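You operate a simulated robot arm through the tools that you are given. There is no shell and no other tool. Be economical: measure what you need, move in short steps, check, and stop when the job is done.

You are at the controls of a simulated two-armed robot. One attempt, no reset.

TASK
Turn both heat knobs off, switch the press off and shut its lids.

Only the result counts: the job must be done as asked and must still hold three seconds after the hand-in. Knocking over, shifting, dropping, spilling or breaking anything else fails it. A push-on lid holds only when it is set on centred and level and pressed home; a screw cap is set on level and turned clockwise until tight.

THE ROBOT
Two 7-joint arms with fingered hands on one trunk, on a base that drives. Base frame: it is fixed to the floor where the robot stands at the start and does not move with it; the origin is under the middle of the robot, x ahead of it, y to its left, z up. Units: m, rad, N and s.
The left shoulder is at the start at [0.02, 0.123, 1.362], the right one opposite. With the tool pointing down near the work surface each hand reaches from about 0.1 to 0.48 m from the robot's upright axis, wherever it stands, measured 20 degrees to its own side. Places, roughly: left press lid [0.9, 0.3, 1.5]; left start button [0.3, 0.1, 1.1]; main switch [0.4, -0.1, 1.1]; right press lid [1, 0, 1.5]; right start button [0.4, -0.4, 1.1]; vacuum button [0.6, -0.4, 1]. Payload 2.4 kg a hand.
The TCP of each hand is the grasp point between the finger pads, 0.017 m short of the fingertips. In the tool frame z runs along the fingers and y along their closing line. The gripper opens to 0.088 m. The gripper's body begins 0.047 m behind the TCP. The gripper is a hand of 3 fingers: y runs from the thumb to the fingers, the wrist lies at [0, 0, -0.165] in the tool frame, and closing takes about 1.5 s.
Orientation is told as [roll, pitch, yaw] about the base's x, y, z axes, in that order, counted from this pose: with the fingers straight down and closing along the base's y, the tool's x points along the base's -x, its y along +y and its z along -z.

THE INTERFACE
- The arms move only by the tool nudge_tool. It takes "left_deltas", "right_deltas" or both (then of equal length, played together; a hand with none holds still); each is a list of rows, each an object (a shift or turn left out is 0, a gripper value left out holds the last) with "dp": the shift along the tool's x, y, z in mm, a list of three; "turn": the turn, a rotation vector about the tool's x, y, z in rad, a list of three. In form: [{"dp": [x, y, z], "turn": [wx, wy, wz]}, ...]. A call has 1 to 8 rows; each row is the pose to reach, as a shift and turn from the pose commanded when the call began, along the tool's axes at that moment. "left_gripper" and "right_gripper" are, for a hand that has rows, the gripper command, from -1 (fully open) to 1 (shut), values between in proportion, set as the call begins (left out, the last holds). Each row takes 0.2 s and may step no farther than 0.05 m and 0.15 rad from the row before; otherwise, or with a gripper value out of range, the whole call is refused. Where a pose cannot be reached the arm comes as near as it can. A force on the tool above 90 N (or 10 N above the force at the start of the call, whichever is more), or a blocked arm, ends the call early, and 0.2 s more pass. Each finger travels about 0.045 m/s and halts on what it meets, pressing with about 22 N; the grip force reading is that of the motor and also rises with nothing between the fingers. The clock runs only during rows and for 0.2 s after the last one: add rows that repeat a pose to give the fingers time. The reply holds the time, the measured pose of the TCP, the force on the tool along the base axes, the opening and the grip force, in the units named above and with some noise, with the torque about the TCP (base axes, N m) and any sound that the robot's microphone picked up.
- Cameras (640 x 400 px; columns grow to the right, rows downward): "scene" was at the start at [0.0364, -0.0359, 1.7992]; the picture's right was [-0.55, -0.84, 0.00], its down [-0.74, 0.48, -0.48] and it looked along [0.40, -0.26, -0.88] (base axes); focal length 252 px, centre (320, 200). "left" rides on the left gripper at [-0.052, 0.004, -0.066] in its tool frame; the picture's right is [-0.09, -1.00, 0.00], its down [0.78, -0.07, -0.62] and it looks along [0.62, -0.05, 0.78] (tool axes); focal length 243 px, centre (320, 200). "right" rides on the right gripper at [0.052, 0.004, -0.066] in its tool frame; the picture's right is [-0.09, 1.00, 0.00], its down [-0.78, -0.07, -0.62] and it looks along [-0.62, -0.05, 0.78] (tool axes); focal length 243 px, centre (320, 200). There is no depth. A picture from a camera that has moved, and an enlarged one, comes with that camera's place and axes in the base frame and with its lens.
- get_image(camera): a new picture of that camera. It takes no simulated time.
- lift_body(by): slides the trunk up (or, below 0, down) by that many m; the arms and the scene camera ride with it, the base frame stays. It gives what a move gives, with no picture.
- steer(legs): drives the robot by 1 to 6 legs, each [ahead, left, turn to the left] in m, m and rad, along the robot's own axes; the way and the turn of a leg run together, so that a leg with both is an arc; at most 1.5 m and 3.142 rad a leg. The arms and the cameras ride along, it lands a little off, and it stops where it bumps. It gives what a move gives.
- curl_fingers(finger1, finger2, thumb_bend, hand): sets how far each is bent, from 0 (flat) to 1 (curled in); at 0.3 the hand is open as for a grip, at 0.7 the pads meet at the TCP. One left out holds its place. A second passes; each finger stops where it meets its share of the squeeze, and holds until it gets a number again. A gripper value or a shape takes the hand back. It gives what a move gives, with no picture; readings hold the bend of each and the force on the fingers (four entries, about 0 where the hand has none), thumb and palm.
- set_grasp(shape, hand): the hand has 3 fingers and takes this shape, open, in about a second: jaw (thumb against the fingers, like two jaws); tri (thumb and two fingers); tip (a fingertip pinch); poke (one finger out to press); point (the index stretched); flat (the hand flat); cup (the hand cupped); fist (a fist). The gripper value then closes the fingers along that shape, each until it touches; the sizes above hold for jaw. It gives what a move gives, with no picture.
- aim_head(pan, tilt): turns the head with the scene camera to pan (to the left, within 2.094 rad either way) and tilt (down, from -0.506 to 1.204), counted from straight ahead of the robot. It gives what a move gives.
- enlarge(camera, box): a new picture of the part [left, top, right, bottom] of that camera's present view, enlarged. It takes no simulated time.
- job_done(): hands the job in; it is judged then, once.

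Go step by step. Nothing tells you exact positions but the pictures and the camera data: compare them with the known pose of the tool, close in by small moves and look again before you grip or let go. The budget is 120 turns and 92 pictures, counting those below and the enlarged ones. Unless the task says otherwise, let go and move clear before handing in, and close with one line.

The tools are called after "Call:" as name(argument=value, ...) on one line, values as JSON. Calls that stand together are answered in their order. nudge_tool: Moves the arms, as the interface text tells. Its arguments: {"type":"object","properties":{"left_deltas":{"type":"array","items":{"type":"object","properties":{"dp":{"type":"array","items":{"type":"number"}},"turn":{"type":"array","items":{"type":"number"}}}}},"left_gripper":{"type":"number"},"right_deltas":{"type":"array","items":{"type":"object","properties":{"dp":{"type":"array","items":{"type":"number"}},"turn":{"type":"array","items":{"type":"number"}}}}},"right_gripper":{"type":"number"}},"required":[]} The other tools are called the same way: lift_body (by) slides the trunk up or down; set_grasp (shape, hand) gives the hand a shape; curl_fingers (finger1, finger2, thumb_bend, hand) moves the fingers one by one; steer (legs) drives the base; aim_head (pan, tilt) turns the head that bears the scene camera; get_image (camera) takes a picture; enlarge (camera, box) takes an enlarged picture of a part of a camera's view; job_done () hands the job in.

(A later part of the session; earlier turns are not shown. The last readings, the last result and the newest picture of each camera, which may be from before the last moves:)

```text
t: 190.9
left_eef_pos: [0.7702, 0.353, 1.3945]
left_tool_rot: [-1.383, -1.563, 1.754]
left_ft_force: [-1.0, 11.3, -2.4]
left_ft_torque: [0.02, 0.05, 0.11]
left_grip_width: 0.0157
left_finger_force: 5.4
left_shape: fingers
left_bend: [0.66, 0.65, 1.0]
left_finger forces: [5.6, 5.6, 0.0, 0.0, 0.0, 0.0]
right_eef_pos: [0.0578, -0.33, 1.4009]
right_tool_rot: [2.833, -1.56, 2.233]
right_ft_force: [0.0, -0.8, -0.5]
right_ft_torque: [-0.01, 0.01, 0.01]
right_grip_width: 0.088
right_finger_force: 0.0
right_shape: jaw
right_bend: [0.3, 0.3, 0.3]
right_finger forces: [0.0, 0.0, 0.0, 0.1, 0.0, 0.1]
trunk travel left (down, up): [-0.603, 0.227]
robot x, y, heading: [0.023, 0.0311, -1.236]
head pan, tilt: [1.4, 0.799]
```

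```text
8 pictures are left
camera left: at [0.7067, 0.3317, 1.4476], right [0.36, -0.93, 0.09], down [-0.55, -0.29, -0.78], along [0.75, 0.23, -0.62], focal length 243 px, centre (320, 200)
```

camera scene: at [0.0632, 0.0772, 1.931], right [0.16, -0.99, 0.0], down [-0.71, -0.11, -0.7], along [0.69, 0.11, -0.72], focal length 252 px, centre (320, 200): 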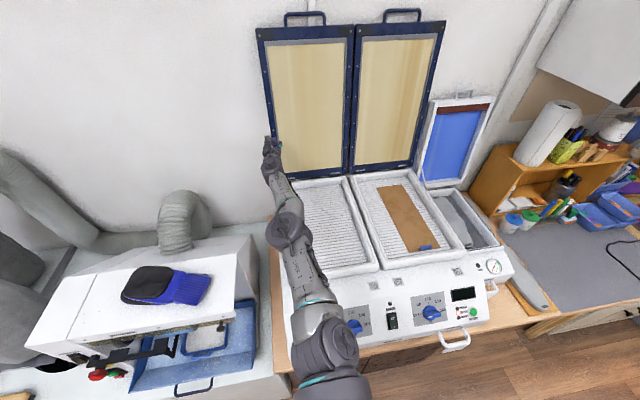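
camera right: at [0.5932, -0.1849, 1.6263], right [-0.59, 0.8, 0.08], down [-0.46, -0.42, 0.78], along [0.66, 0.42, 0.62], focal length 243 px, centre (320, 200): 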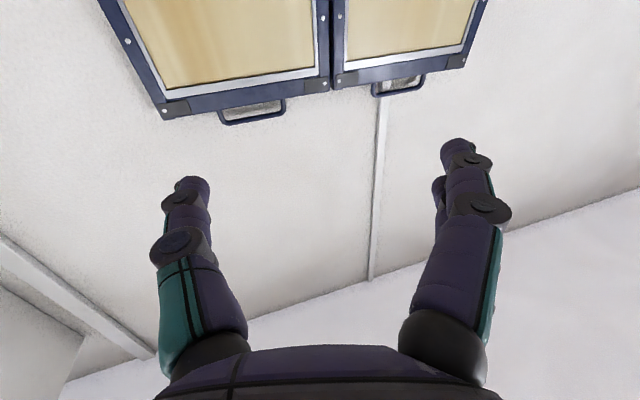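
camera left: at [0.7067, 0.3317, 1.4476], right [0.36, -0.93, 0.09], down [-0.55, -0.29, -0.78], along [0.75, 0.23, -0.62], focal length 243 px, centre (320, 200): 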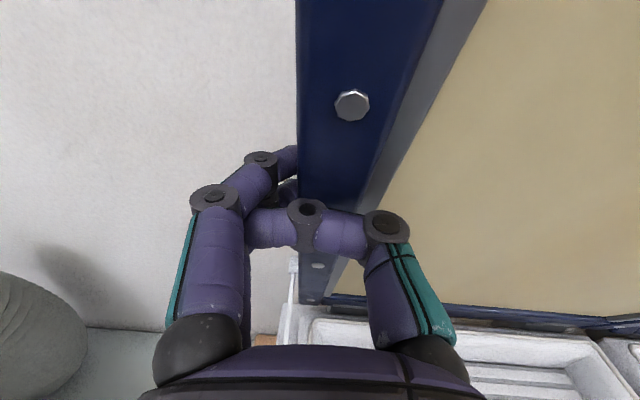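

The lid is now clearly tipped forward. I keep drawing it along, lowering the trunk a little with the arc.

Call:
steer(legs=[[0, -0.01, 0]])

Call:
lift_body(by=-0.005)

Call:
steer(legs=[[0, -0.01, 0]])

Call:
lift_body(by=-0.006)

Call:
steer(legs=[[0, -0.012, 0]])

Call:
get_image(camera="scene")

```text
t: 191.6
left_eef_pos: [0.759, 0.3493, 1.3958]
left_tool_rot: [-1.467, -1.565, 1.839]
left_ft_force: [-0.8, 11.2, -1.4]
left_ft_torque: [-0.05, 0.03, 0.15]
left_grip_width: 0.0156
left_finger_force: 5.2
left_shape: fingers
left_bend: [0.67, 0.66, 1.0]
left_finger forces: [5.2, 5.3, 0.0, 0.1, 0.1, 0.1]
right_eef_pos: [0.048, -0.3326, 1.4014]
right_tool_rot: [2.809, -1.561, 2.256]
right_ft_force: [-0.4, 0.2, 0.2]
right_ft_torque: [0.0, -0.01, -0.01]
right_grip_width: 0.0881
right_finger_force: 0.1
right_shape: jaw
right_bend: [0.3, 0.3, 0.3]
right_finger forces: [0.1, 0.1, 0.1, 0.1, 0.0, 0.1]
trunk travel left (down, up): [-0.603, 0.227]
robot x, y, heading: [0.0174, 0.0284, -1.233]
head pan, tilt: [1.4, 0.799]
```

```text
t: 192.2
left_eef_pos: [0.7576, 0.3513, 1.3909]
left_tool_rot: [-1.784, -1.566, 2.161]
left_ft_force: [-5.4, 8.9, 6.4]
left_ft_torque: [0.07, -0.09, 0.12]
left_grip_width: 0.016
left_finger_force: 5.8
left_shape: fingers
left_bend: [0.69, 0.67, 1.0]
left_finger forces: [4.9, 4.9, 0.0, 0.1, 1.6, 0.0]
right_eef_pos: [0.0461, -0.3339, 1.3949]
right_tool_rot: [2.685, -1.559, 2.382]
right_ft_force: [1.2, 0.6, -0.3]
right_ft_torque: [-0.02, -0.01, -0.02]
right_grip_width: 0.0881
right_finger_force: 0.0
right_shape: jaw
right_bend: [0.3, 0.3, 0.3]
right_finger forces: [0.0, 0.0, 0.1, 0.0, 0.1, 0.1]
trunk travel left (down, up): [-0.598, 0.232]
robot x, y, heading: [0.0174, 0.0295, -1.233]
head pan, tilt: [1.4, 0.799]
```

```text
t: 192.9
left_eef_pos: [0.7507, 0.3472, 1.3907]
left_tool_rot: [-1.45, -1.565, 1.825]
left_ft_force: [-2.4, 9.9, -2.9]
left_ft_torque: [-0.03, 0.0, 0.09]
left_grip_width: 0.0153
left_finger_force: 5.3
left_shape: fingers
left_bend: [0.67, 0.66, 1.0]
left_finger forces: [5.1, 5.1, 0.0, 0.1, 0.8, 0.0]
right_eef_pos: [0.0384, -0.3364, 1.3955]
right_tool_rot: [2.797, -1.559, 2.269]
right_ft_force: [-0.1, 0.1, -0.8]
right_ft_torque: [-0.01, -0.02, 0.01]
right_grip_width: 0.0877
right_finger_force: 0.1
right_shape: jaw
right_bend: [0.3, 0.3, 0.3]
right_finger forces: [0.0, 0.1, 0.1, 0.0, 0.1, 0.0]
trunk travel left (down, up): [-0.598, 0.232]
robot x, y, heading: [0.0045, 0.0247, -1.23]
head pan, tilt: [1.4, 0.799]
```

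```text
t: 193.4
left_eef_pos: [0.7488, 0.3471, 1.3865]
left_tool_rot: [-1.765, -1.566, 2.142]
left_ft_force: [-6.3, 7.9, 6.6]
left_ft_torque: [0.1, -0.09, 0.14]
left_grip_width: 0.0158
left_finger_force: 6.2
left_shape: fingers
left_bend: [0.69, 0.68, 1.0]
left_finger forces: [5.0, 4.6, 0.0, 0.0, 2.1, 0.1]
right_eef_pos: [0.037, -0.3367, 1.3903]
right_tool_rot: [2.677, -1.561, 2.392]
right_ft_force: [0.2, 0.4, -0.1]
right_ft_torque: [0.01, 0.02, -0.01]
right_grip_width: 0.0878
right_finger_force: 0.1
right_shape: jaw
right_bend: [0.3, 0.3, 0.3]
right_finger forces: [0.1, 0.1, 0.1, 0.1, 0.1, 0.0]
trunk travel left (down, up): [-0.592, 0.238]
robot x, y, heading: [0.0036, 0.0268, -1.232]
head pan, tilt: [1.4, 0.799]
```

```text
t: 194.2
left_eef_pos: [0.7389, 0.3442, 1.3842]
left_tool_rot: [-1.395, -1.565, 1.768]
left_ft_force: [-1.8, 9.6, -3.0]
left_ft_torque: [-0.02, 0.03, 0.1]
left_grip_width: 0.0157
left_finger_force: 5.8
left_shape: fingers
left_bend: [0.67, 0.66, 1.0]
left_finger forces: [5.1, 5.2, 0.0, 0.1, 1.3, 0.0]
right_eef_pos: [0.026, -0.3402, 1.3897]
right_tool_rot: [2.799, -1.56, 2.268]
right_ft_force: [0.1, -0.2, 0.8]
right_ft_torque: [0.03, -0.02, 0.0]
right_grip_width: 0.0877
right_finger_force: 0.1
right_shape: jaw
right_bend: [0.3, 0.3, 0.3]
right_finger forces: [0.1, 0.1, 0.0, 0.0, 0.0, 0.0]
trunk travel left (down, up): [-0.592, 0.238]
robot x, y, heading: [-0.0031, 0.0246, -1.227]
head pan, tilt: [1.4, 0.799]
```

```text
7 pictures are left
camera scene: at [0.0695, 0.0579, 1.8361], right [0.17, -0.99, 0.0], down [-0.71, -0.12, -0.7], along [0.69, 0.12, -0.72], focal length 252 px, centre (320, 200)
```

scene: 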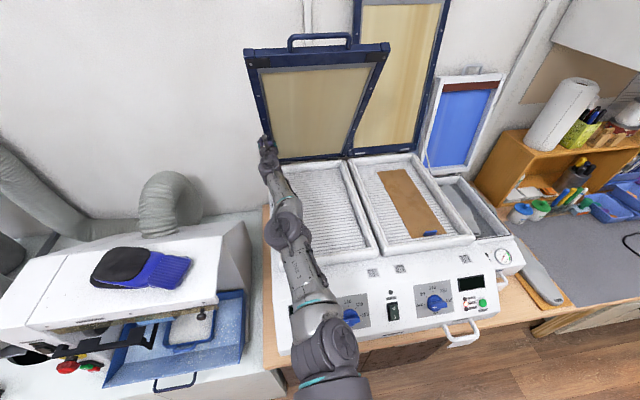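

The lid leans about 30° forward. I follow it down further along its arc.

Call:
lift_body(by=-0.008)

Call:
steer(legs=[[0, -0.011, 0]])

Call:
lift_body(by=-0.008)

Call:
steer(legs=[[0, -0.011, 0]])

Call:
lift_body(by=-0.009)

Call:
steer(legs=[[0, -0.011, 0]])

Call:
lift_body(by=-0.009)

Call:
steer(legs=[[0, -0.011, 0]])

```text
t: 194.8
left_eef_pos: [0.7366, 0.3437, 1.3789]
left_tool_rot: [-1.772, -1.565, 2.148]
left_ft_force: [-7.7, 7.8, 7.1]
left_ft_torque: [0.08, -0.12, 0.17]
left_grip_width: 0.0157
left_finger_force: 6.6
left_shape: fingers
left_bend: [0.7, 0.68, 1.0]
left_finger forces: [5.1, 5.0, 0.0, 0.0, 2.3, 0.0]
right_eef_pos: [0.0263, -0.3406, 1.3812]
right_tool_rot: [2.658, -1.561, 2.41]
right_ft_force: [0.5, 0.1, 0.1]
right_ft_torque: [0.01, 0.0, 0.01]
right_grip_width: 0.0878
right_finger_force: 0.0
right_shape: jaw
right_bend: [0.3, 0.3, 0.3]
right_finger forces: [0.0, 0.0, 0.0, 0.0, 0.1, 0.0]
trunk travel left (down, up): [-0.584, 0.246]
robot x, y, heading: [-0.0043, 0.0193, -1.23]
head pan, tilt: [1.4, 0.799]
```

```text
t: 195.5
left_eef_pos: [0.729, 0.34, 1.3755]
left_tool_rot: [-1.312, -1.564, 1.684]
left_ft_force: [-2.2, 9.8, -2.9]
left_ft_torque: [-0.04, -0.05, 0.14]
left_grip_width: 0.0159
left_finger_force: 6.1
left_shape: fingers
left_bend: [0.67, 0.66, 1.0]
left_finger forces: [5.0, 5.1, 0.1, 0.1, 1.2, 0.1]
right_eef_pos: [0.0178, -0.3435, 1.382]
right_tool_rot: [2.806, -1.559, 2.26]
right_ft_force: [0.1, 1.0, 0.0]
right_ft_torque: [-0.01, 0.02, -0.01]
right_grip_width: 0.0879
right_finger_force: 0.0
right_shape: jaw
right_bend: [0.3, 0.3, 0.3]
right_finger forces: [0.0, 0.0, 0.0, 0.0, 0.0, 0.1]
trunk travel left (down, up): [-0.584, 0.246]
robot x, y, heading: [-0.0148, 0.0159, -1.236]
head pan, tilt: [1.4, 0.799]
```

```text
t: 196.1
left_eef_pos: [0.7259, 0.3396, 1.3699]
left_tool_rot: [-1.707, -1.566, 2.086]
left_ft_force: [-9.2, 7.8, 6.6]
left_ft_torque: [0.07, -0.1, 0.13]
left_grip_width: 0.0161
left_finger_force: 6.3
left_shape: fingers
left_bend: [0.69, 0.68, 1.0]
left_finger forces: [5.0, 4.8, 0.0, 0.0, 3.1, 0.1]
right_eef_pos: [0.016, -0.3453, 1.3741]
right_tool_rot: [2.653, -1.561, 2.415]
right_ft_force: [-0.3, 0.7, 0.3]
right_ft_torque: [-0.04, 0.0, 0.01]
right_grip_width: 0.0878
right_finger_force: 0.1
right_shape: jaw
right_bend: [0.3, 0.3, 0.3]
right_finger forces: [0.0, 0.1, 0.1, 0.1, 0.0, 0.0]
trunk travel left (down, up): [-0.576, 0.254]
robot x, y, heading: [-0.0181, 0.0203, -1.227]
head pan, tilt: [1.4, 0.799]
```

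```text
t: 196.8
left_eef_pos: [0.7186, 0.3353, 1.3681]
left_tool_rot: [-1.23, -1.565, 1.603]
left_ft_force: [-1.6, 10.3, -3.0]
left_ft_torque: [0.02, 0.01, 0.1]
left_grip_width: 0.0159
left_finger_force: 6.0
left_shape: fingers
left_bend: [0.67, 0.66, 1.0]
left_finger forces: [4.9, 5.0, 0.1, 0.1, 1.5, 0.0]
right_eef_pos: [0.007, -0.3481, 1.3741]
right_tool_rot: [2.819, -1.56, 2.246]
right_ft_force: [0.0, -0.3, -0.3]
right_ft_torque: [0.03, 0.0, 0.02]
right_grip_width: 0.0876
right_finger_force: 0.1
right_shape: jaw
right_bend: [0.3, 0.3, 0.3]
right_finger forces: [0.0, 0.0, 0.1, 0.0, 0.0, 0.0]
trunk travel left (down, up): [-0.576, 0.254]
robot x, y, heading: [-0.0271, 0.0148, -1.232]
head pan, tilt: [1.4, 0.799]
```

```text
t: 197.4
left_eef_pos: [0.7153, 0.3362, 1.3603]
left_tool_rot: [-1.656, -1.565, 2.033]
left_ft_force: [-8.2, 7.5, 6.4]
left_ft_torque: [0.08, -0.1, 0.12]
left_grip_width: 0.0159
left_finger_force: 6.8
left_shape: fingers
left_bend: [0.69, 0.68, 1.0]
left_finger forces: [5.0, 4.7, 0.1, 0.0, 3.7, 0.0]
right_eef_pos: [0.0047, -0.3488, 1.3638]
right_tool_rot: [2.645, -1.561, 2.423]
right_ft_force: [0.4, 0.5, -0.3]
right_ft_torque: [0.03, -0.02, 0.02]
right_grip_width: 0.0879
right_finger_force: 0.1
right_shape: jaw
right_bend: [0.3, 0.3, 0.3]
right_finger forces: [0.0, 0.1, 0.0, 0.0, 0.1, 0.0]
trunk travel left (down, up): [-0.567, 0.263]
robot x, y, heading: [-0.0238, 0.0144, -1.235]
head pan, tilt: [1.4, 0.799]
```

```text
t: 198.2
left_eef_pos: [0.7074, 0.3322, 1.3584]
left_tool_rot: [-1.16, -1.563, 1.537]
left_ft_force: [-1.1, 9.4, -1.8]
left_ft_torque: [0.02, 0.0, 0.11]
left_grip_width: 0.016
left_finger_force: 6.6
left_shape: fingers
left_bend: [0.67, 0.66, 1.0]
left_finger forces: [4.7, 4.9, 0.0, 0.0, 1.7, 0.0]
right_eef_pos: [-0.0045, -0.3513, 1.3651]
right_tool_rot: [2.834, -1.561, 2.234]
right_ft_force: [0.0, -0.9, 0.1]
right_ft_torque: [0.02, -0.02, -0.02]
right_grip_width: 0.0878
right_finger_force: 0.0
right_shape: jaw
right_bend: [0.3, 0.3, 0.3]
right_finger forces: [0.1, 0.1, 0.1, 0.0, 0.0, 0.0]
trunk travel left (down, up): [-0.567, 0.263]
robot x, y, heading: [-0.0361, 0.0131, -1.234]
head pan, tilt: [1.4, 0.799]
```

```text
t: 198.7
left_eef_pos: [0.7054, 0.3328, 1.3517]
left_tool_rot: [-1.566, -1.565, 1.944]
left_ft_force: [-7.5, 7.9, 6.0]
left_ft_torque: [0.05, -0.2, 0.12]
left_grip_width: 0.0158
left_finger_force: 6.4
left_shape: fingers
left_bend: [0.69, 0.68, 1.0]
left_finger forces: [4.8, 4.7, 0.0, 0.0, 2.2, 0.1]
right_eef_pos: [-0.0043, -0.3512, 1.3568]
right_tool_rot: [2.672, -1.559, 2.397]
right_ft_force: [-0.1, 0.2, 0.4]
right_ft_torque: [0.02, -0.02, 0.0]
right_grip_width: 0.088
right_finger_force: 0.1
right_shape: jaw
right_bend: [0.3, 0.3, 0.3]
right_finger forces: [0.0, 0.0, 0.0, 0.0, 0.1, 0.0]
trunk travel left (down, up): [-0.558, 0.272]
robot x, y, heading: [-0.0375, 0.0112, -1.229]
head pan, tilt: [1.4, 0.799]
```

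```text
t: 199.5
left_eef_pos: [0.6969, 0.3292, 1.3499]
left_tool_rot: [-1.105, -1.563, 1.479]
left_ft_force: [0.7, 10.4, -1.0]
left_ft_torque: [0.03, 0.05, 0.13]
left_grip_width: 0.0158
left_finger_force: 4.6
left_shape: fingers
left_bend: [0.67, 0.66, 1.0]
left_finger forces: [4.7, 4.8, 0.0, 0.0, 0.1, 0.1]
right_eef_pos: [-0.0131, -0.3552, 1.355]
right_tool_rot: [2.832, -1.561, 2.235]
right_ft_force: [0.6, 0.3, 0.1]
right_ft_torque: [0.01, -0.02, -0.02]
right_grip_width: 0.0881
right_finger_force: 0.0
right_shape: jaw
right_bend: [0.3, 0.3, 0.3]
right_finger forces: [0.0, 0.0, 0.0, 0.0, 0.0, 0.0]
trunk travel left (down, up): [-0.558, 0.272]
robot x, y, heading: [-0.0469, 0.0098, -1.229]
head pan, tilt: [1.4, 0.799]
```

The lid is ~45° down and the forces are small, so it may be stiff enough to stay. I uncurl the fingers and see whether it rests on the hand.

Call:
curl_fingers(hand="left", finger1=0.2, finger2=0.2)

Call:
steer(legs=[[0, -0.06, 0]])

Call:
get_image(camera="scene")

```text
t: 200.5
left_eef_pos: [0.699, 0.3274, 1.3506]
left_tool_rot: [-1.039, -1.566, 1.415]
left_ft_force: [-0.5, 0.0, -0.8]
left_ft_torque: [-0.01, 0.02, 0.02]
left_grip_width: 0.0304
left_finger_force: 0.1
left_shape: fingers
left_bend: [0.2, 0.2, 1.0]
left_finger forces: [0.0, 0.0, 0.1, 0.0, 0.1, 0.0]
right_eef_pos: [-0.0141, -0.3572, 1.3549]
right_tool_rot: [2.729, -1.561, 2.34]
right_ft_force: [-0.1, -0.8, -0.2]
right_ft_torque: [-0.01, -0.04, 0.01]
right_grip_width: 0.0879
right_finger_force: 0.1
right_shape: jaw
right_bend: [0.3, 0.3, 0.3]
right_finger forces: [0.1, 0.0, 0.0, 0.1, 0.0, 0.0]
trunk travel left (down, up): [-0.558, 0.272]
robot x, y, heading: [-0.0445, 0.011, -1.232]
head pan, tilt: [1.4, 0.799]
```

```text
t: 201.5
left_eef_pos: [0.6392, 0.3057, 1.352]
left_tool_rot: [-1.446, -1.568, 1.82]
left_ft_force: [0.3, 0.9, 0.5]
left_ft_torque: [-0.01, 0.02, -0.03]
left_grip_width: 0.0303
left_finger_force: 0.0
left_shape: fingers
left_bend: [0.2, 0.2, 1.0]
left_finger forces: [0.1, 0.1, 0.0, 0.0, 0.0, 0.0]
right_eef_pos: [-0.0726, -0.379, 1.3536]
right_tool_rot: [2.551, -1.56, 2.518]
right_ft_force: [-0.5, 0.3, 0.4]
right_ft_torque: [0.0, -0.01, -0.01]
right_grip_width: 0.088
right_finger_force: 0.0
right_shape: jaw
right_bend: [0.3, 0.3, 0.3]
right_finger forces: [0.1, 0.0, 0.1, 0.0, 0.0, 0.0]
trunk travel left (down, up): [-0.558, 0.272]
robot x, y, heading: [-0.1008, -0.0127, -1.232]
head pan, tilt: [1.4, 0.799]
```

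```text
6 pictures are left
camera scene: at [-0.0306, 0.0191, 1.8023], right [0.17, -0.99, 0.0], down [-0.71, -0.12, -0.7], along [0.69, 0.12, -0.72], focal length 252 px, centre (320, 200)
```

scene: 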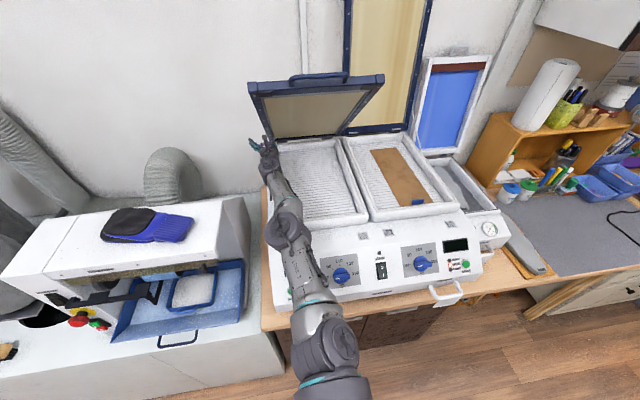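

The lid stays at ~45° by itself (stiff hinge), so nothing will slam. I withdraw, make a fist, rise above its front edge, and will press it down from above.

Call:
steer(legs=[[0, -0.2, 0], [0, -0.13, 0], [0.12, 0, 0]])

Call:
set_grasp(hand="left", shape="fist")

Call:
lift_body(by=0.265)

Call:
nudge_tool(left_deltas=[{"dp": [-30, 0, 0]}, {"dp": [-60, 0, -5]}, {"dp": [-90, 0, -10]}])

```text
t: 204.8
left_eef_pos: [0.3708, 0.0843, 1.3498]
left_tool_rot: [-0.844, -1.567, 1.222]
left_ft_force: [0.2, 0.5, -0.2]
left_ft_torque: [0.03, 0.0, 0.0]
left_grip_width: 0.0302
left_finger_force: 0.0
left_shape: fingers
left_bend: [0.2, 0.2, 1.0]
left_finger forces: [0.1, 0.0, 0.0, 0.0, 0.0, 0.1]
right_eef_pos: [-0.3391, -0.6005, 1.3543]
right_tool_rot: [2.704, -1.562, 2.364]
right_ft_force: [0.6, -0.1, 0.7]
right_ft_torque: [-0.02, 0.0, 0.01]
right_grip_width: 0.0879
right_finger_force: 0.0
right_shape: jaw
right_bend: [0.3, 0.3, 0.3]
right_finger forces: [0.0, 0.1, 0.0, 0.1, 0.0, 0.0]
trunk travel left (down, up): [-0.558, 0.272]
robot x, y, heading: [-0.371, -0.2409, -1.231]
head pan, tilt: [1.4, 0.799]
```

```text
t: 205.7
left_eef_pos: [0.3695, 0.0862, 1.3497]
left_tool_rot: [-1.018, -1.567, 1.395]
left_ft_force: [0.5, 0.4, -0.9]
left_ft_torque: [0.03, 0.02, -0.01]
left_grip_width: 0.0
left_finger_force: 0.0
left_shape: fist
left_bend: [1.0, 1.0, 0.54]
left_finger forces: [0.0, 0.1, 0.1, 0.0, 0.1, 0.1]
right_eef_pos: [-0.339, -0.6022, 1.3549]
right_tool_rot: [2.723, -1.563, 2.348]
right_ft_force: [0.2, 0.5, -0.7]
right_ft_torque: [0.03, -0.01, -0.01]
right_grip_width: 0.088
right_finger_force: 0.0
right_shape: jaw
right_bend: [0.3, 0.3, 0.3]
right_finger forces: [0.1, 0.1, 0.0, 0.0, 0.0, 0.0]
trunk travel left (down, up): [-0.558, 0.272]
robot x, y, heading: [-0.3729, -0.2345, -1.229]
head pan, tilt: [1.4, 0.799]
```

```text
t: 208.4
left_eef_pos: [0.3706, 0.0848, 1.6154]
left_tool_rot: [-1.02, -1.568, 1.396]
left_ft_force: [0.5, -0.3, -0.5]
left_ft_torque: [-0.03, 0.02, -0.02]
left_grip_width: 0.0001
left_finger_force: 0.1
left_shape: fist
left_bend: [1.0, 1.0, 0.54]
left_finger forces: [0.0, 0.1, 0.0, 0.0, 0.0, 0.1]
right_eef_pos: [-0.3385, -0.6005, 1.6199]
right_tool_rot: [2.717, -1.561, 2.351]
right_ft_force: [-0.6, 0.1, -0.6]
right_ft_torque: [0.0, 0.02, 0.03]
right_grip_width: 0.0882
right_finger_force: 0.0
right_shape: jaw
right_bend: [0.3, 0.3, 0.3]
right_finger forces: [0.0, 0.1, 0.0, 0.0, 0.1, 0.0]
trunk travel left (down, up): [-0.823, 0.007]
robot x, y, heading: [-0.3732, -0.2359, -1.231]
head pan, tilt: [1.4, 0.799]
```

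```text
t: 209.2
left_eef_pos: [0.3584, 0.0799, 1.7046]
left_tool_rot: [-1.109, -1.568, 1.485]
left_ft_force: [0.0, 0.2, -0.7]
left_ft_torque: [-0.02, 0.0, 0.05]
left_grip_width: 0.0
left_finger_force: 0.1
left_shape: fist
left_bend: [1.0, 1.0, 0.54]
left_finger forces: [0.1, 0.0, 0.0, 0.0, 0.0, 0.0]
left hand out of reach, approached as far as the arm can: row 1, 3
right_eef_pos: [-0.3411, -0.6006, 1.6211]
right_tool_rot: [2.702, -1.562, 2.369]
right_ft_force: [-0.1, -0.1, -0.8]
right_ft_torque: [0.02, -0.01, 0.04]
right_grip_width: 0.0879
right_finger_force: 0.1
right_shape: jaw
right_bend: [0.3, 0.3, 0.3]
right_finger forces: [0.1, 0.0, 0.0, 0.1, 0.0, 0.1]
trunk travel left (down, up): [-0.823, 0.007]
robot x, y, heading: [-0.373, -0.2318, -1.228]
head pan, tilt: [1.4, 0.799]
```

Above the lid's handle line. I move over the lid and press down in stages, watching force.

Call:
steer(legs=[[0, 0.19, 0]])

Call:
lift_body(by=-0.1)

Call:
lift_body(by=-0.1)

Call:
get_image(camera="scene")

```text
t: 210.8
left_eef_pos: [0.5367, 0.145, 1.705]
left_tool_rot: [-1.274, -1.567, 1.654]
left_ft_force: [0.4, -0.7, -1.3]
left_ft_torque: [0.0, -0.01, 0.02]
left_grip_width: 0.0001
left_finger_force: 0.1
left_shape: fist
left_bend: [1.0, 1.0, 0.54]
left_finger forces: [0.0, 0.0, 0.1, 0.0, 0.0, 0.0]
right_eef_pos: [-0.1603, -0.538, 1.6193]
right_tool_rot: [2.633, -1.561, 2.437]
right_ft_force: [0.6, -0.1, -0.3]
right_ft_torque: [-0.01, -0.02, 0.01]
right_grip_width: 0.0878
right_finger_force: 0.1
right_shape: jaw
right_bend: [0.3, 0.3, 0.3]
right_finger forces: [0.0, 0.0, 0.0, 0.1, 0.0, 0.0]
trunk travel left (down, up): [-0.823, 0.007]
robot x, y, heading: [-0.1891, -0.1702, -1.226]
head pan, tilt: [1.4, 0.799]
```

```text
t: 212.1
left_eef_pos: [0.5415, 0.1459, 1.6019]
left_tool_rot: [-0.522, -1.565, 0.899]
left_ft_force: [0.4, -0.2, -0.4]
left_ft_torque: [0.05, 0.02, -0.01]
left_grip_width: 0.0
left_finger_force: 0.0
left_shape: fist
left_bend: [1.0, 1.0, 0.54]
left_finger forces: [0.0, 0.0, 0.1, 0.1, 0.0, 0.0]
right_eef_pos: [-0.1553, -0.5355, 1.521]
right_tool_rot: [3.002, -1.564, 2.067]
right_ft_force: [0.1, 0.8, 0.3]
right_ft_torque: [0.01, -0.01, -0.04]
right_grip_width: 0.0878
right_finger_force: 0.1
right_shape: jaw
right_bend: [0.3, 0.3, 0.3]
right_finger forces: [0.1, 0.1, 0.0, 0.0, 0.0, 0.0]
trunk travel left (down, up): [-0.723, 0.107]
robot x, y, heading: [-0.1952, -0.1679, -1.233]
head pan, tilt: [1.4, 0.799]
```

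```text
t: 213.4
left_eef_pos: [0.5019, 0.1317, 1.5132]
left_tool_rot: [-2.767, -1.552, -3.138]
left_ft_force: [-2.3, 0.8, 5.2]
left_ft_torque: [-0.2, 0.57, -0.13]
left_grip_width: 0.0001
left_finger_force: 0.1
left_shape: fist
left_bend: [1.0, 1.0, 0.54]
left_finger forces: [0.1, 0.0, 0.0, 0.0, 0.0, 0.0]
right_eef_pos: [-0.1793, -0.5393, 1.4211]
right_tool_rot: [1.8, -1.545, -3.014]
right_ft_force: [0.6, 0.4, -0.2]
right_ft_torque: [0.0, 0.03, 0.0]
right_grip_width: 0.088
right_finger_force: 0.0
right_shape: jaw
right_bend: [0.3, 0.3, 0.3]
right_finger forces: [0.1, 0.0, 0.1, 0.0, 0.0, 0.0]
trunk travel left (down, up): [-0.623, 0.207]
robot x, y, heading: [-0.193, -0.1736, -1.228]
head pan, tilt: [1.4, 0.799]
```

```text
5 pictures are left
camera scene: at [-0.1762, -0.1393, 1.8706], right [0.17, -0.99, 0.01], down [-0.68, -0.12, -0.72], along [0.71, 0.12, -0.69], focal length 252 px, centre (320, 200)
```

scene: 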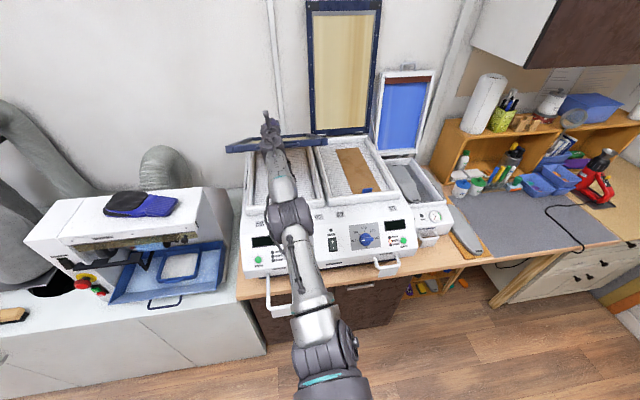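

The lid is going down under the arm. I continue lowering in smaller steps.

Call:
lift_body(by=-0.05)

Call:
lift_body(by=-0.05)

Call:
lift_body(by=-0.04)

```text
t: 214.0
left_eef_pos: [0.4735, 0.126, 1.4463]
left_tool_rot: [-1.114, -1.567, 1.515]
left_ft_force: [-0.6, -0.1, -0.8]
left_ft_torque: [0.01, -0.02, -0.04]
left_grip_width: 0.0
left_finger_force: 0.1
left_shape: fist
left_bend: [1.0, 1.0, 0.54]
left_finger forces: [0.0, 0.0, 0.1, 0.0, 0.0, 0.1]
right_eef_pos: [-0.1821, -0.5239, 1.3746]
right_tool_rot: [0.75, -1.412, -1.98]
right_ft_force: [0.1, 0.5, -1.6]
right_ft_torque: [-0.05, 0.0, 0.02]
right_grip_width: 0.0881
right_finger_force: 0.1
right_shape: jaw
right_bend: [0.3, 0.3, 0.3]
right_finger forces: [0.1, 0.0, 0.0, 0.0, 0.0, 0.0]
trunk travel left (down, up): [-0.591, 0.239]
robot x, y, heading: [-0.1917, -0.1671, -1.223]
head pan, tilt: [1.4, 0.799]
stopped: the arm was blocked; the commanded pose is now the measured one
```

```text
t: 214.4
left_eef_pos: [0.57, 0.1198, 1.3649]
left_tool_rot: [0.714, -1.472, -0.277]
left_ft_force: [0.4, 0.8, 0.1]
left_ft_torque: [0.0, -0.03, -0.03]
left_grip_width: 0.0
left_finger_force: 0.1
left_shape: fist
left_bend: [1.0, 1.0, 0.54]
left_finger forces: [0.1, 0.1, 0.0, 0.0, 0.0, 0.0]
right_eef_pos: [-0.0563, -0.5392, 1.3406]
right_tool_rot: [0.326, -1.304, -1.564]
right_ft_force: [1.0, -0.6, 1.5]
right_ft_torque: [0.09, 0.03, -0.08]
right_grip_width: 0.0881
right_finger_force: 0.0
right_shape: jaw
right_bend: [0.3, 0.3, 0.3]
right_finger forces: [0.0, 0.1, 0.0, 0.0, 0.0, 0.0]
trunk travel left (down, up): [-0.587, 0.243]
robot x, y, heading: [-0.1918, -0.1629, -1.205]
head pan, tilt: [1.4, 0.799]
stopped: the arm was blocked; the commanded pose is now the measured one
```

```text
t: 215.2
left_eef_pos: [0.552, 0.1379, 1.3614]
left_tool_rot: [0.505, -1.524, -0.092]
left_ft_force: [0.1, 1.3, -0.4]
left_ft_torque: [0.0, -0.01, -0.01]
left_grip_width: 0.0002
left_finger_force: 0.0
left_shape: fist
left_bend: [1.0, 1.0, 0.54]
left_finger forces: [0.0, 0.1, 0.1, 0.0, 0.1, 0.1]
right_eef_pos: [-0.1008, -0.514, 1.3169]
right_tool_rot: [0.246, -1.411, -1.466]
right_ft_force: [0.4, 0.2, 0.4]
right_ft_torque: [-0.01, 0.0, 0.0]
right_grip_width: 0.088
right_finger_force: 0.1
right_shape: jaw
right_bend: [0.3, 0.3, 0.3]
right_finger forces: [0.0, 0.0, 0.1, 0.0, 0.1, 0.0]
trunk travel left (down, up): [-0.547, 0.283]
robot x, y, heading: [-0.1985, -0.1609, -1.223]
head pan, tilt: [1.4, 0.799]
```

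The arm was blocked and then the load vanished; I check what happened.

Call:
get_image(camera="scene")

```text
4 pictures are left
camera scene: at [-0.1345, -0.1083, 1.7908], right [0.18, -0.98, 0.01], down [-0.7, -0.14, -0.7], along [0.69, 0.12, -0.71], focal length 252 px, centre (320, 200)
```

scene: 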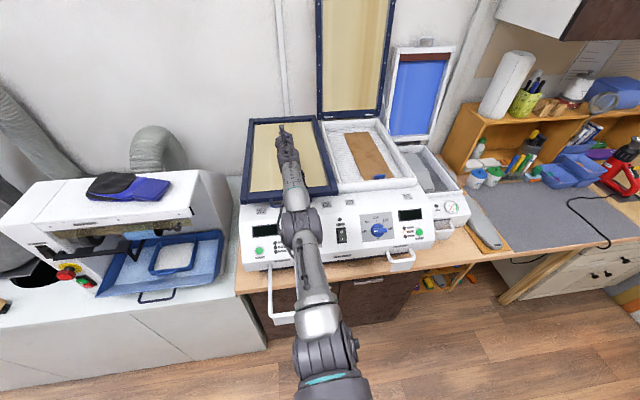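

The left lid is down flat and nothing else moved. The same recipe goes for the right lid, using its now-free left edge (r≈0.20). I set the hand shape and height, slide along and move in.

Call:
lift_body(by=0.035)

Call:
curl_fingers(hand="left", finger1=0.2, finger2=0.2, thumb_bend=1.0)

Call:
steer(legs=[[0.178, 0, -0.01], [0, 0.2, 0]])

```text
t: 216.0
left_eef_pos: [0.5674, 0.115, 1.394]
left_tool_rot: [0.756, -1.513, -0.341]
left_ft_force: [-0.7, -0.1, -0.6]
left_ft_torque: [0.0, -0.02, 0.03]
left_grip_width: 0.0002
left_finger_force: 0.1
left_shape: fist
left_bend: [1.0, 1.0, 0.54]
left_finger forces: [0.0, 0.1, 0.0, 0.0, 0.1, 0.1]
right_eef_pos: [-0.0847, -0.5365, 1.3446]
right_tool_rot: [0.217, -1.394, -1.439]
right_ft_force: [-1.0, 0.1, 0.0]
right_ft_torque: [-0.01, 0.01, 0.0]
right_grip_width: 0.0878
right_finger_force: 0.1
right_shape: jaw
right_bend: [0.3, 0.3, 0.3]
right_finger forces: [0.1, 0.0, 0.0, 0.0, 0.0, 0.0]
trunk travel left (down, up): [-0.582, 0.248]
robot x, y, heading: [-0.1939, -0.1632, -1.219]
head pan, tilt: [1.4, 0.799]
```

```text
t: 217.0
left_eef_pos: [0.5665, 0.117, 1.3954]
left_tool_rot: [0.739, -1.513, -0.322]
left_ft_force: [0.5, -0.1, -0.2]
left_ft_torque: [-0.01, -0.01, 0.0]
left_grip_width: 0.0225
left_finger_force: 0.0
left_shape: fingers
left_bend: [0.26, 0.26, 0.96]
left_finger forces: [0.0, 0.1, 0.1, 0.1, 0.0, 0.0]
right_eef_pos: [-0.0867, -0.5354, 1.3474]
right_tool_rot: [0.222, -1.394, -1.441]
right_ft_force: [0.5, -0.4, -0.5]
right_ft_torque: [0.02, 0.0, 0.0]
right_grip_width: 0.088
right_finger_force: 0.0
right_shape: jaw
right_bend: [0.3, 0.3, 0.3]
right_finger forces: [0.0, 0.0, 0.0, 0.0, 0.1, 0.0]
trunk travel left (down, up): [-0.582, 0.248]
robot x, y, heading: [-0.1894, -0.1656, -1.222]
head pan, tilt: [1.4, 0.799]
```

```text
t: 219.7
left_eef_pos: [0.8199, 0.0113, 1.3938]
left_tool_rot: [0.73, -1.513, -0.327]
left_ft_force: [-0.2, 0.4, 1.1]
left_ft_torque: [-0.02, 0.01, 0.02]
left_grip_width: 0.0225
left_finger_force: 0.0
left_shape: fingers
left_bend: [0.25, 0.25, 0.96]
left_finger forces: [0.0, 0.0, 0.1, 0.0, 0.1, 0.1]
right_eef_pos: [0.1601, -0.6331, 1.3463]
right_tool_rot: [0.216, -1.395, -1.449]
right_ft_force: [-0.3, 0.2, -0.2]
right_ft_torque: [0.0, -0.01, -0.02]
right_grip_width: 0.0882
right_finger_force: 0.1
right_shape: jaw
right_bend: [0.3, 0.3, 0.3]
right_finger forces: [0.1, 0.1, 0.1, 0.0, 0.1, 0.0]
trunk travel left (down, up): [-0.582, 0.248]
robot x, y, heading: [0.0537, -0.2614, -1.232]
head pan, tilt: [1.4, 0.799]
```

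Slightly too far right; I back up 26 mm, move in most of the way, and look.

Call:
steer(legs=[[-0.026, 0, 0], [0, 0.1, 0]])

Call:
get_image(camera="left")

```text
t: 221.2
left_eef_pos: [0.9073, 0.0712, 1.3944]
left_tool_rot: [0.741, -1.513, -0.337]
left_ft_force: [0.6, 0.8, 0.3]
left_ft_torque: [-0.01, -0.03, -0.02]
left_grip_width: 0.023
left_finger_force: 0.0
left_shape: fingers
left_bend: [0.25, 0.25, 0.96]
left_finger forces: [0.0, 0.0, 0.0, 0.0, 0.0, 0.0]
right_eef_pos: [0.25, -0.5751, 1.3468]
right_tool_rot: [0.219, -1.395, -1.449]
right_ft_force: [0.2, 0.1, -0.6]
right_ft_torque: [0.03, -0.02, -0.01]
right_grip_width: 0.0881
right_finger_force: 0.0
right_shape: jaw
right_bend: [0.3, 0.3, 0.3]
right_finger forces: [0.0, 0.0, 0.0, 0.0, 0.0, 0.0]
trunk travel left (down, up): [-0.582, 0.248]
robot x, y, heading: [0.1457, -0.2033, -1.224]
head pan, tilt: [1.4, 0.799]
```

```text
3 pictures are left
camera left: at [0.8482, 0.0473, 1.4491], right [0.4, -0.92, 0.05], down [-0.59, -0.29, -0.76], along [0.71, 0.27, -0.65], focal length 243 px, centre (320, 200)
```

left: 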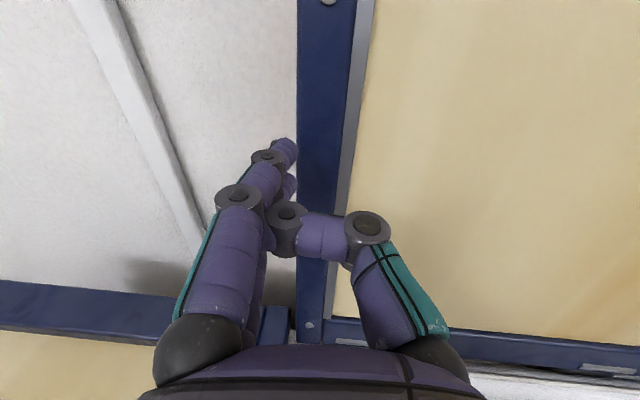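

The fingers line up just outside the rim's left edge. I shift 8 mm left for clearance, go in to the stop, and curl.

Call:
steer(legs=[[-0.009, 0, 0], [0, 0.025, 0], [0, 0.015, 0]])

Call:
curl_fingers(hand="left", finger1=0.95, finger2=0.95)

```text
t: 222.8
left_eef_pos: [0.9407, 0.0944, 1.3946]
left_tool_rot: [0.747, -1.512, -0.341]
left_ft_force: [0.5, 0.7, -0.1]
left_ft_torque: [0.02, 0.0, -0.02]
left_grip_width: 0.0242
left_finger_force: 0.0
left_shape: fingers
left_bend: [0.24, 0.24, 0.96]
left_finger forces: [0.1, 0.0, 0.0, 0.1, 0.0, 0.0]
right_eef_pos: [0.2826, -0.5524, 1.3447]
right_tool_rot: [0.223, -1.395, -1.452]
right_ft_force: [0.2, 0.0, 0.5]
right_ft_torque: [0.01, -0.03, 0.0]
right_grip_width: 0.0883
right_finger_force: 0.0
right_shape: jaw
right_bend: [0.3, 0.3, 0.3]
right_finger forces: [0.1, 0.0, 0.1, 0.0, 0.1, 0.0]
trunk travel left (down, up): [-0.582, 0.248]
robot x, y, heading: [0.1808, -0.185, -1.232]
head pan, tilt: [1.4, 0.799]
```

```text
t: 223.8
left_eef_pos: [0.9394, 0.1007, 1.3949]
left_tool_rot: [0.715, -1.515, -0.305]
left_ft_force: [-3.4, 19.6, 3.2]
left_ft_torque: [0.0, -0.02, 0.22]
left_grip_width: 0.0211
left_finger_force: 10.2
left_shape: fingers
left_bend: [0.72, 0.73, 0.96]
left_finger forces: [10.1, 9.5, 0.0, 0.0, 0.0, 0.1]
right_eef_pos: [0.2814, -0.5486, 1.3477]
right_tool_rot: [0.229, -1.398, -1.456]
right_ft_force: [-0.4, 0.2, -1.2]
right_ft_torque: [0.02, 0.0, 0.0]
right_grip_width: 0.0881
right_finger_force: 0.0
right_shape: jaw
right_bend: [0.3, 0.3, 0.3]
right_finger forces: [0.1, 0.0, 0.1, 0.1, 0.1, 0.0]
trunk travel left (down, up): [-0.582, 0.248]
robot x, y, heading: [0.179, -0.1817, -1.227]
head pan, tilt: [1.4, 0.799]
```

Contact feels the same as on the left lid. I pull gently.

Call:
steer(legs=[[0, -0.01, 0]])

Call:
steer(legs=[[0, -0.01, 0]])

Call:
steer(legs=[[0, -0.01, 0]])

Call:
steer(legs=[[0, -0.01, 0]])

```text
t: 224.5
left_eef_pos: [0.9301, 0.0968, 1.396]
left_tool_rot: [0.713, -1.514, -0.307]
left_ft_force: [-1.1, 23.2, 6.5]
left_ft_torque: [0.0, -0.09, 0.18]
left_grip_width: 0.0213
left_finger_force: 10.5
left_shape: fingers
left_bend: [0.72, 0.72, 0.96]
left_finger forces: [11.7, 9.8, 0.1, 0.0, 0.0, 0.0]
right_eef_pos: [0.2727, -0.5518, 1.3474]
right_tool_rot: [0.225, -1.399, -1.456]
right_ft_force: [-0.5, 1.5, -0.1]
right_ft_torque: [-0.01, 0.01, -0.02]
right_grip_width: 0.0881
right_finger_force: 0.0
right_shape: jaw
right_bend: [0.3, 0.3, 0.3]
right_finger forces: [0.0, 0.0, 0.0, 0.0, 0.1, 0.0]
trunk travel left (down, up): [-0.582, 0.248]
robot x, y, heading: [0.1722, -0.1842, -1.222]
head pan, tilt: [1.4, 0.799]
```

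```text
t: 225.3
left_eef_pos: [0.9203, 0.0941, 1.3945]
left_tool_rot: [0.746, -1.517, -0.334]
left_ft_force: [-1.9, 21.3, 4.6]
left_ft_torque: [0.0, -0.1, 0.17]
left_grip_width: 0.0212
left_finger_force: 9.5
left_shape: fingers
left_bend: [0.73, 0.73, 0.96]
left_finger forces: [11.4, 8.7, 0.0, 0.0, 0.0, 0.0]
right_eef_pos: [0.2638, -0.5545, 1.3473]
right_tool_rot: [0.227, -1.397, -1.456]
right_ft_force: [-0.3, 0.6, -0.1]
right_ft_torque: [-0.02, -0.02, 0.02]
right_grip_width: 0.0882
right_finger_force: 0.0
right_shape: jaw
right_bend: [0.3, 0.3, 0.3]
right_finger forces: [0.1, 0.0, 0.1, 0.0, 0.0, 0.1]
trunk travel left (down, up): [-0.582, 0.248]
robot x, y, heading: [0.1615, -0.1896, -1.226]
head pan, tilt: [1.4, 0.799]
```

```text
t: 226.0
left_eef_pos: [0.9109, 0.0916, 1.3961]
left_tool_rot: [0.769, -1.516, -0.357]
left_ft_force: [-1.4, 19.6, 1.5]
left_ft_torque: [0.02, -0.08, 0.16]
left_grip_width: 0.021
left_finger_force: 9.8
left_shape: fingers
left_bend: [0.73, 0.73, 0.96]
left_finger forces: [11.0, 7.9, 0.0, 0.1, 0.0, 0.1]
right_eef_pos: [0.2549, -0.5576, 1.3469]
right_tool_rot: [0.224, -1.398, -1.451]
right_ft_force: [-0.3, -0.1, 0.0]
right_ft_torque: [0.02, 0.02, -0.02]
right_grip_width: 0.0882
right_finger_force: 0.1
right_shape: jaw
right_bend: [0.3, 0.3, 0.3]
right_finger forces: [0.0, 0.0, 0.1, 0.0, 0.0, 0.0]
trunk travel left (down, up): [-0.582, 0.248]
robot x, y, heading: [0.1488, -0.1937, -1.225]
head pan, tilt: [1.4, 0.799]
```

```text
t: 226.8
left_eef_pos: [0.9016, 0.0892, 1.3963]
left_tool_rot: [0.778, -1.517, -0.365]
left_ft_force: [-2.0, 18.5, -1.6]
left_ft_torque: [0.02, -0.03, 0.19]
left_grip_width: 0.0207
left_finger_force: 9.5
left_shape: fingers
left_bend: [0.73, 0.73, 0.96]
left_finger forces: [10.5, 7.3, 0.0, 0.0, 0.0, 0.1]
right_eef_pos: [0.2458, -0.5621, 1.3486]
right_tool_rot: [0.223, -1.398, -1.45]
right_ft_force: [0.2, 0.2, 0.5]
right_ft_torque: [-0.03, 0.0, 0.0]
right_grip_width: 0.0879
right_finger_force: 0.0
right_shape: jaw
right_bend: [0.3, 0.3, 0.3]
right_finger forces: [0.1, 0.1, 0.0, 0.0, 0.0, 0.0]
trunk travel left (down, up): [-0.582, 0.248]
robot x, y, heading: [0.141, -0.1946, -1.225]
head pan, tilt: [1.4, 0.799]
```

The same force pattern as before; the lid is following. I continue with the same sequence.

Call:
steer(legs=[[0, -0.01, 0]])

Call:
steer(legs=[[0, -0.01, 0]])

Call:
steer(legs=[[0, -0.01, 0]])

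Call:
steer(legs=[[0, -0.01, 0]])

Call:
steer(legs=[[0, -0.01, 0]])

Call:
lift_body(by=-0.005)

Call:
steer(legs=[[0, -0.01, 0]])

Call:
lift_body(by=-0.006)

Call:
steer(legs=[[0, -0.012, 0]])

```text
t: 227.5
left_eef_pos: [0.8939, 0.086, 1.3961]
left_tool_rot: [0.786, -1.517, -0.369]
left_ft_force: [-0.7, 17.6, -4.5]
left_ft_torque: [0.0, -0.01, 0.16]
left_grip_width: 0.0207
left_finger_force: 8.2
left_shape: fingers
left_bend: [0.74, 0.73, 0.96]
left_finger forces: [9.7, 7.3, 0.1, 0.1, 0.0, 0.0]
right_eef_pos: [0.2379, -0.5647, 1.3469]
right_tool_rot: [0.223, -1.399, -1.449]
right_ft_force: [1.1, -0.7, 0.2]
right_ft_torque: [-0.01, 0.01, 0.01]
right_grip_width: 0.0881
right_finger_force: 0.1
right_shape: jaw
right_bend: [0.3, 0.3, 0.3]
right_finger forces: [0.0, 0.0, 0.0, 0.0, 0.1, 0.0]
trunk travel left (down, up): [-0.582, 0.248]
robot x, y, heading: [0.1332, -0.1996, -1.223]
head pan, tilt: [1.4, 0.799]
```

```text
t: 228.2
left_eef_pos: [0.8824, 0.0837, 1.3962]
left_tool_rot: [0.79, -1.514, -0.372]
left_ft_force: [-1.8, 16.9, -6.6]
left_ft_torque: [0.03, 0.05, 0.14]
left_grip_width: 0.0206
left_finger_force: 8.0
left_shape: fingers
left_bend: [0.74, 0.74, 0.96]
left_finger forces: [8.8, 7.2, 0.1, 0.1, 0.1, 0.1]
right_eef_pos: [0.2284, -0.568, 1.3475]
right_tool_rot: [0.223, -1.399, -1.448]
right_ft_force: [0.1, -0.1, 0.0]
right_ft_torque: [-0.01, 0.0, -0.03]
right_grip_width: 0.088
right_finger_force: 0.1
right_shape: jaw
right_bend: [0.3, 0.3, 0.3]
right_finger forces: [0.0, 0.0, 0.0, 0.1, 0.0, 0.1]
trunk travel left (down, up): [-0.582, 0.248]
robot x, y, heading: [0.1197, -0.2036, -1.222]
head pan, tilt: [1.4, 0.799]
```

```text
t: 229.0
left_eef_pos: [0.8733, 0.0808, 1.3969]
left_tool_rot: [0.795, -1.515, -0.379]
left_ft_force: [-1.0, 15.3, -6.4]
left_ft_torque: [0.01, 0.06, 0.15]
left_grip_width: 0.0205
left_finger_force: 7.7
left_shape: fingers
left_bend: [0.74, 0.74, 0.96]
left_finger forces: [8.0, 7.1, 0.0, 0.0, 0.0, 0.0]
right_eef_pos: [0.2191, -0.5714, 1.3476]
right_tool_rot: [0.222, -1.397, -1.446]
right_ft_force: [-0.1, -0.3, 0.8]
right_ft_torque: [0.02, -0.03, -0.01]
right_grip_width: 0.0879
right_finger_force: 0.0
right_shape: jaw
right_bend: [0.3, 0.3, 0.3]
right_finger forces: [0.0, 0.1, 0.0, 0.0, 0.0, 0.0]
trunk travel left (down, up): [-0.582, 0.248]
robot x, y, heading: [0.116, -0.2071, -1.224]
head pan, tilt: [1.4, 0.799]
```

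```text
t: 229.7
left_eef_pos: [0.8633, 0.0784, 1.3965]
left_tool_rot: [0.81, -1.517, -0.388]
left_ft_force: [-0.7, 15.1, -5.9]
left_ft_torque: [0.02, 0.08, 0.09]
left_grip_width: 0.0202
left_finger_force: 6.6
left_shape: fingers
left_bend: [0.74, 0.75, 0.96]
left_finger forces: [7.5, 6.8, 0.1, 0.0, 0.0, 0.0]
right_eef_pos: [0.2095, -0.5749, 1.3475]
right_tool_rot: [0.225, -1.397, -1.444]
right_ft_force: [0.4, 0.1, -0.1]
right_ft_torque: [-0.02, 0.01, -0.01]
right_grip_width: 0.0879
right_finger_force: 0.0
right_shape: jaw
right_bend: [0.3, 0.3, 0.3]
right_finger forces: [0.0, 0.0, 0.1, 0.0, 0.0, 0.0]
trunk travel left (down, up): [-0.582, 0.248]
robot x, y, heading: [0.1046, -0.2087, -1.223]
head pan, tilt: [1.4, 0.799]
```

```text
t: 230.5
left_eef_pos: [0.8521, 0.0747, 1.3976]
left_tool_rot: [0.824, -1.516, -0.4]
left_ft_force: [-0.5, 14.6, -4.8]
left_ft_torque: [0.06, 0.03, 0.13]
left_grip_width: 0.0202
left_finger_force: 6.8
left_shape: fingers
left_bend: [0.74, 0.75, 0.97]
left_finger forces: [6.7, 6.6, 0.0, 0.0, 0.0, 0.0]
right_eef_pos: [0.2014, -0.5782, 1.3466]
right_tool_rot: [0.223, -1.397, -1.448]
right_ft_force: [0.0, 0.9, 0.6]
right_ft_torque: [0.03, -0.02, 0.0]
right_grip_width: 0.088
right_finger_force: 0.0
right_shape: jaw
right_bend: [0.3, 0.3, 0.3]
right_finger forces: [0.0, 0.0, 0.0, 0.0, 0.0, 0.1]
trunk travel left (down, up): [-0.582, 0.248]
robot x, y, heading: [0.0944, -0.2132, -1.224]
head pan, tilt: [1.4, 0.799]
```

```text
t: 231.0
left_eef_pos: [0.8518, 0.0744, 1.3941]
left_tool_rot: [0.865, -1.517, -0.439]
left_ft_force: [-5.0, 11.7, 2.0]
left_ft_torque: [-0.03, -0.06, 0.06]
left_grip_width: 0.0201
left_finger_force: 7.1
left_shape: fingers
left_bend: [0.75, 0.76, 0.97]
left_finger forces: [5.8, 5.5, 0.0, 0.0, 3.0, 0.0]
right_eef_pos: [0.1995, -0.5795, 1.343]
right_tool_rot: [0.233, -1.398, -1.455]
right_ft_force: [-0.3, -0.3, 0.2]
right_ft_torque: [-0.01, 0.04, -0.04]
right_grip_width: 0.0878
right_finger_force: 0.0
right_shape: jaw
right_bend: [0.3, 0.3, 0.3]
right_finger forces: [0.0, 0.0, 0.2, 0.0, 0.0, 0.1]
trunk travel left (down, up): [-0.577, 0.253]
robot x, y, heading: [0.0931, -0.2091, -1.218]
head pan, tilt: [1.4, 0.799]
```

```text
t: 231.8
left_eef_pos: [0.8433, 0.0717, 1.392]
left_tool_rot: [0.82, -1.518, -0.398]
left_ft_force: [-1.3, 13.2, -4.0]
left_ft_torque: [0.02, 0.0, 0.12]
left_grip_width: 0.0202
left_finger_force: 7.4
left_shape: fingers
left_bend: [0.74, 0.75, 0.96]
left_finger forces: [6.9, 5.8, 0.1, 0.1, 1.7, 0.0]
right_eef_pos: [0.1915, -0.5816, 1.343]
right_tool_rot: [0.227, -1.397, -1.449]
right_ft_force: [0.1, -1.4, 0.2]
right_ft_torque: [-0.02, 0.0, 0.02]
right_grip_width: 0.088
right_finger_force: 0.0
right_shape: jaw
right_bend: [0.3, 0.3, 0.3]
right_finger forces: [0.1, 0.0, 0.0, 0.0, 0.1, 0.1]
trunk travel left (down, up): [-0.577, 0.253]
robot x, y, heading: [0.0874, -0.2122, -1.226]
head pan, tilt: [1.4, 0.799]
```

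```text
t: 232.3
left_eef_pos: [0.8407, 0.0723, 1.3879]
left_tool_rot: [0.868, -1.519, -0.443]
left_ft_force: [-6.9, 11.1, 5.8]
left_ft_torque: [-0.01, -0.13, 0.02]
left_grip_width: 0.02
left_finger_force: 7.7
left_shape: fingers
left_bend: [0.75, 0.75, 0.97]
left_finger forces: [6.1, 5.0, 0.0, 0.0, 4.7, 0.0]
right_eef_pos: [0.189, -0.5826, 1.3364]
right_tool_rot: [0.236, -1.397, -1.456]
right_ft_force: [0.4, 0.1, 0.5]
right_ft_torque: [0.03, 0.05, 0.0]
right_grip_width: 0.088
right_finger_force: 0.0
right_shape: jaw
right_bend: [0.3, 0.3, 0.3]
right_finger forces: [0.1, 0.1, 0.0, 0.0, 0.0, 0.0]
trunk travel left (down, up): [-0.571, 0.259]
robot x, y, heading: [0.0821, -0.2138, -1.225]
head pan, tilt: [1.4, 0.799]
```

```text
t: 233.1
left_eef_pos: [0.8326, 0.0679, 1.3856]
left_tool_rot: [0.81, -1.515, -0.385]
left_ft_force: [-1.1, 12.4, -2.7]
left_ft_torque: [0.02, -0.01, 0.09]
left_grip_width: 0.02
left_finger_force: 8.1
left_shape: fingers
left_bend: [0.74, 0.75, 0.96]
left_finger forces: [6.8, 5.7, 0.0, 0.1, 2.5, 0.0]
right_eef_pos: [0.1809, -0.5863, 1.3365]
right_tool_rot: [0.227, -1.395, -1.448]
right_ft_force: [0.3, 0.5, -0.1]
right_ft_torque: [-0.02, 0.0, 0.0]
right_grip_width: 0.0882
right_finger_force: 0.1
right_shape: jaw
right_bend: [0.3, 0.3, 0.3]
right_finger forces: [0.1, 0.0, 0.0, 0.0, 0.0, 0.1]
trunk travel left (down, up): [-0.571, 0.259]
robot x, y, heading: [0.0744, -0.2173, -1.222]
head pan, tilt: [1.4, 0.799]
```

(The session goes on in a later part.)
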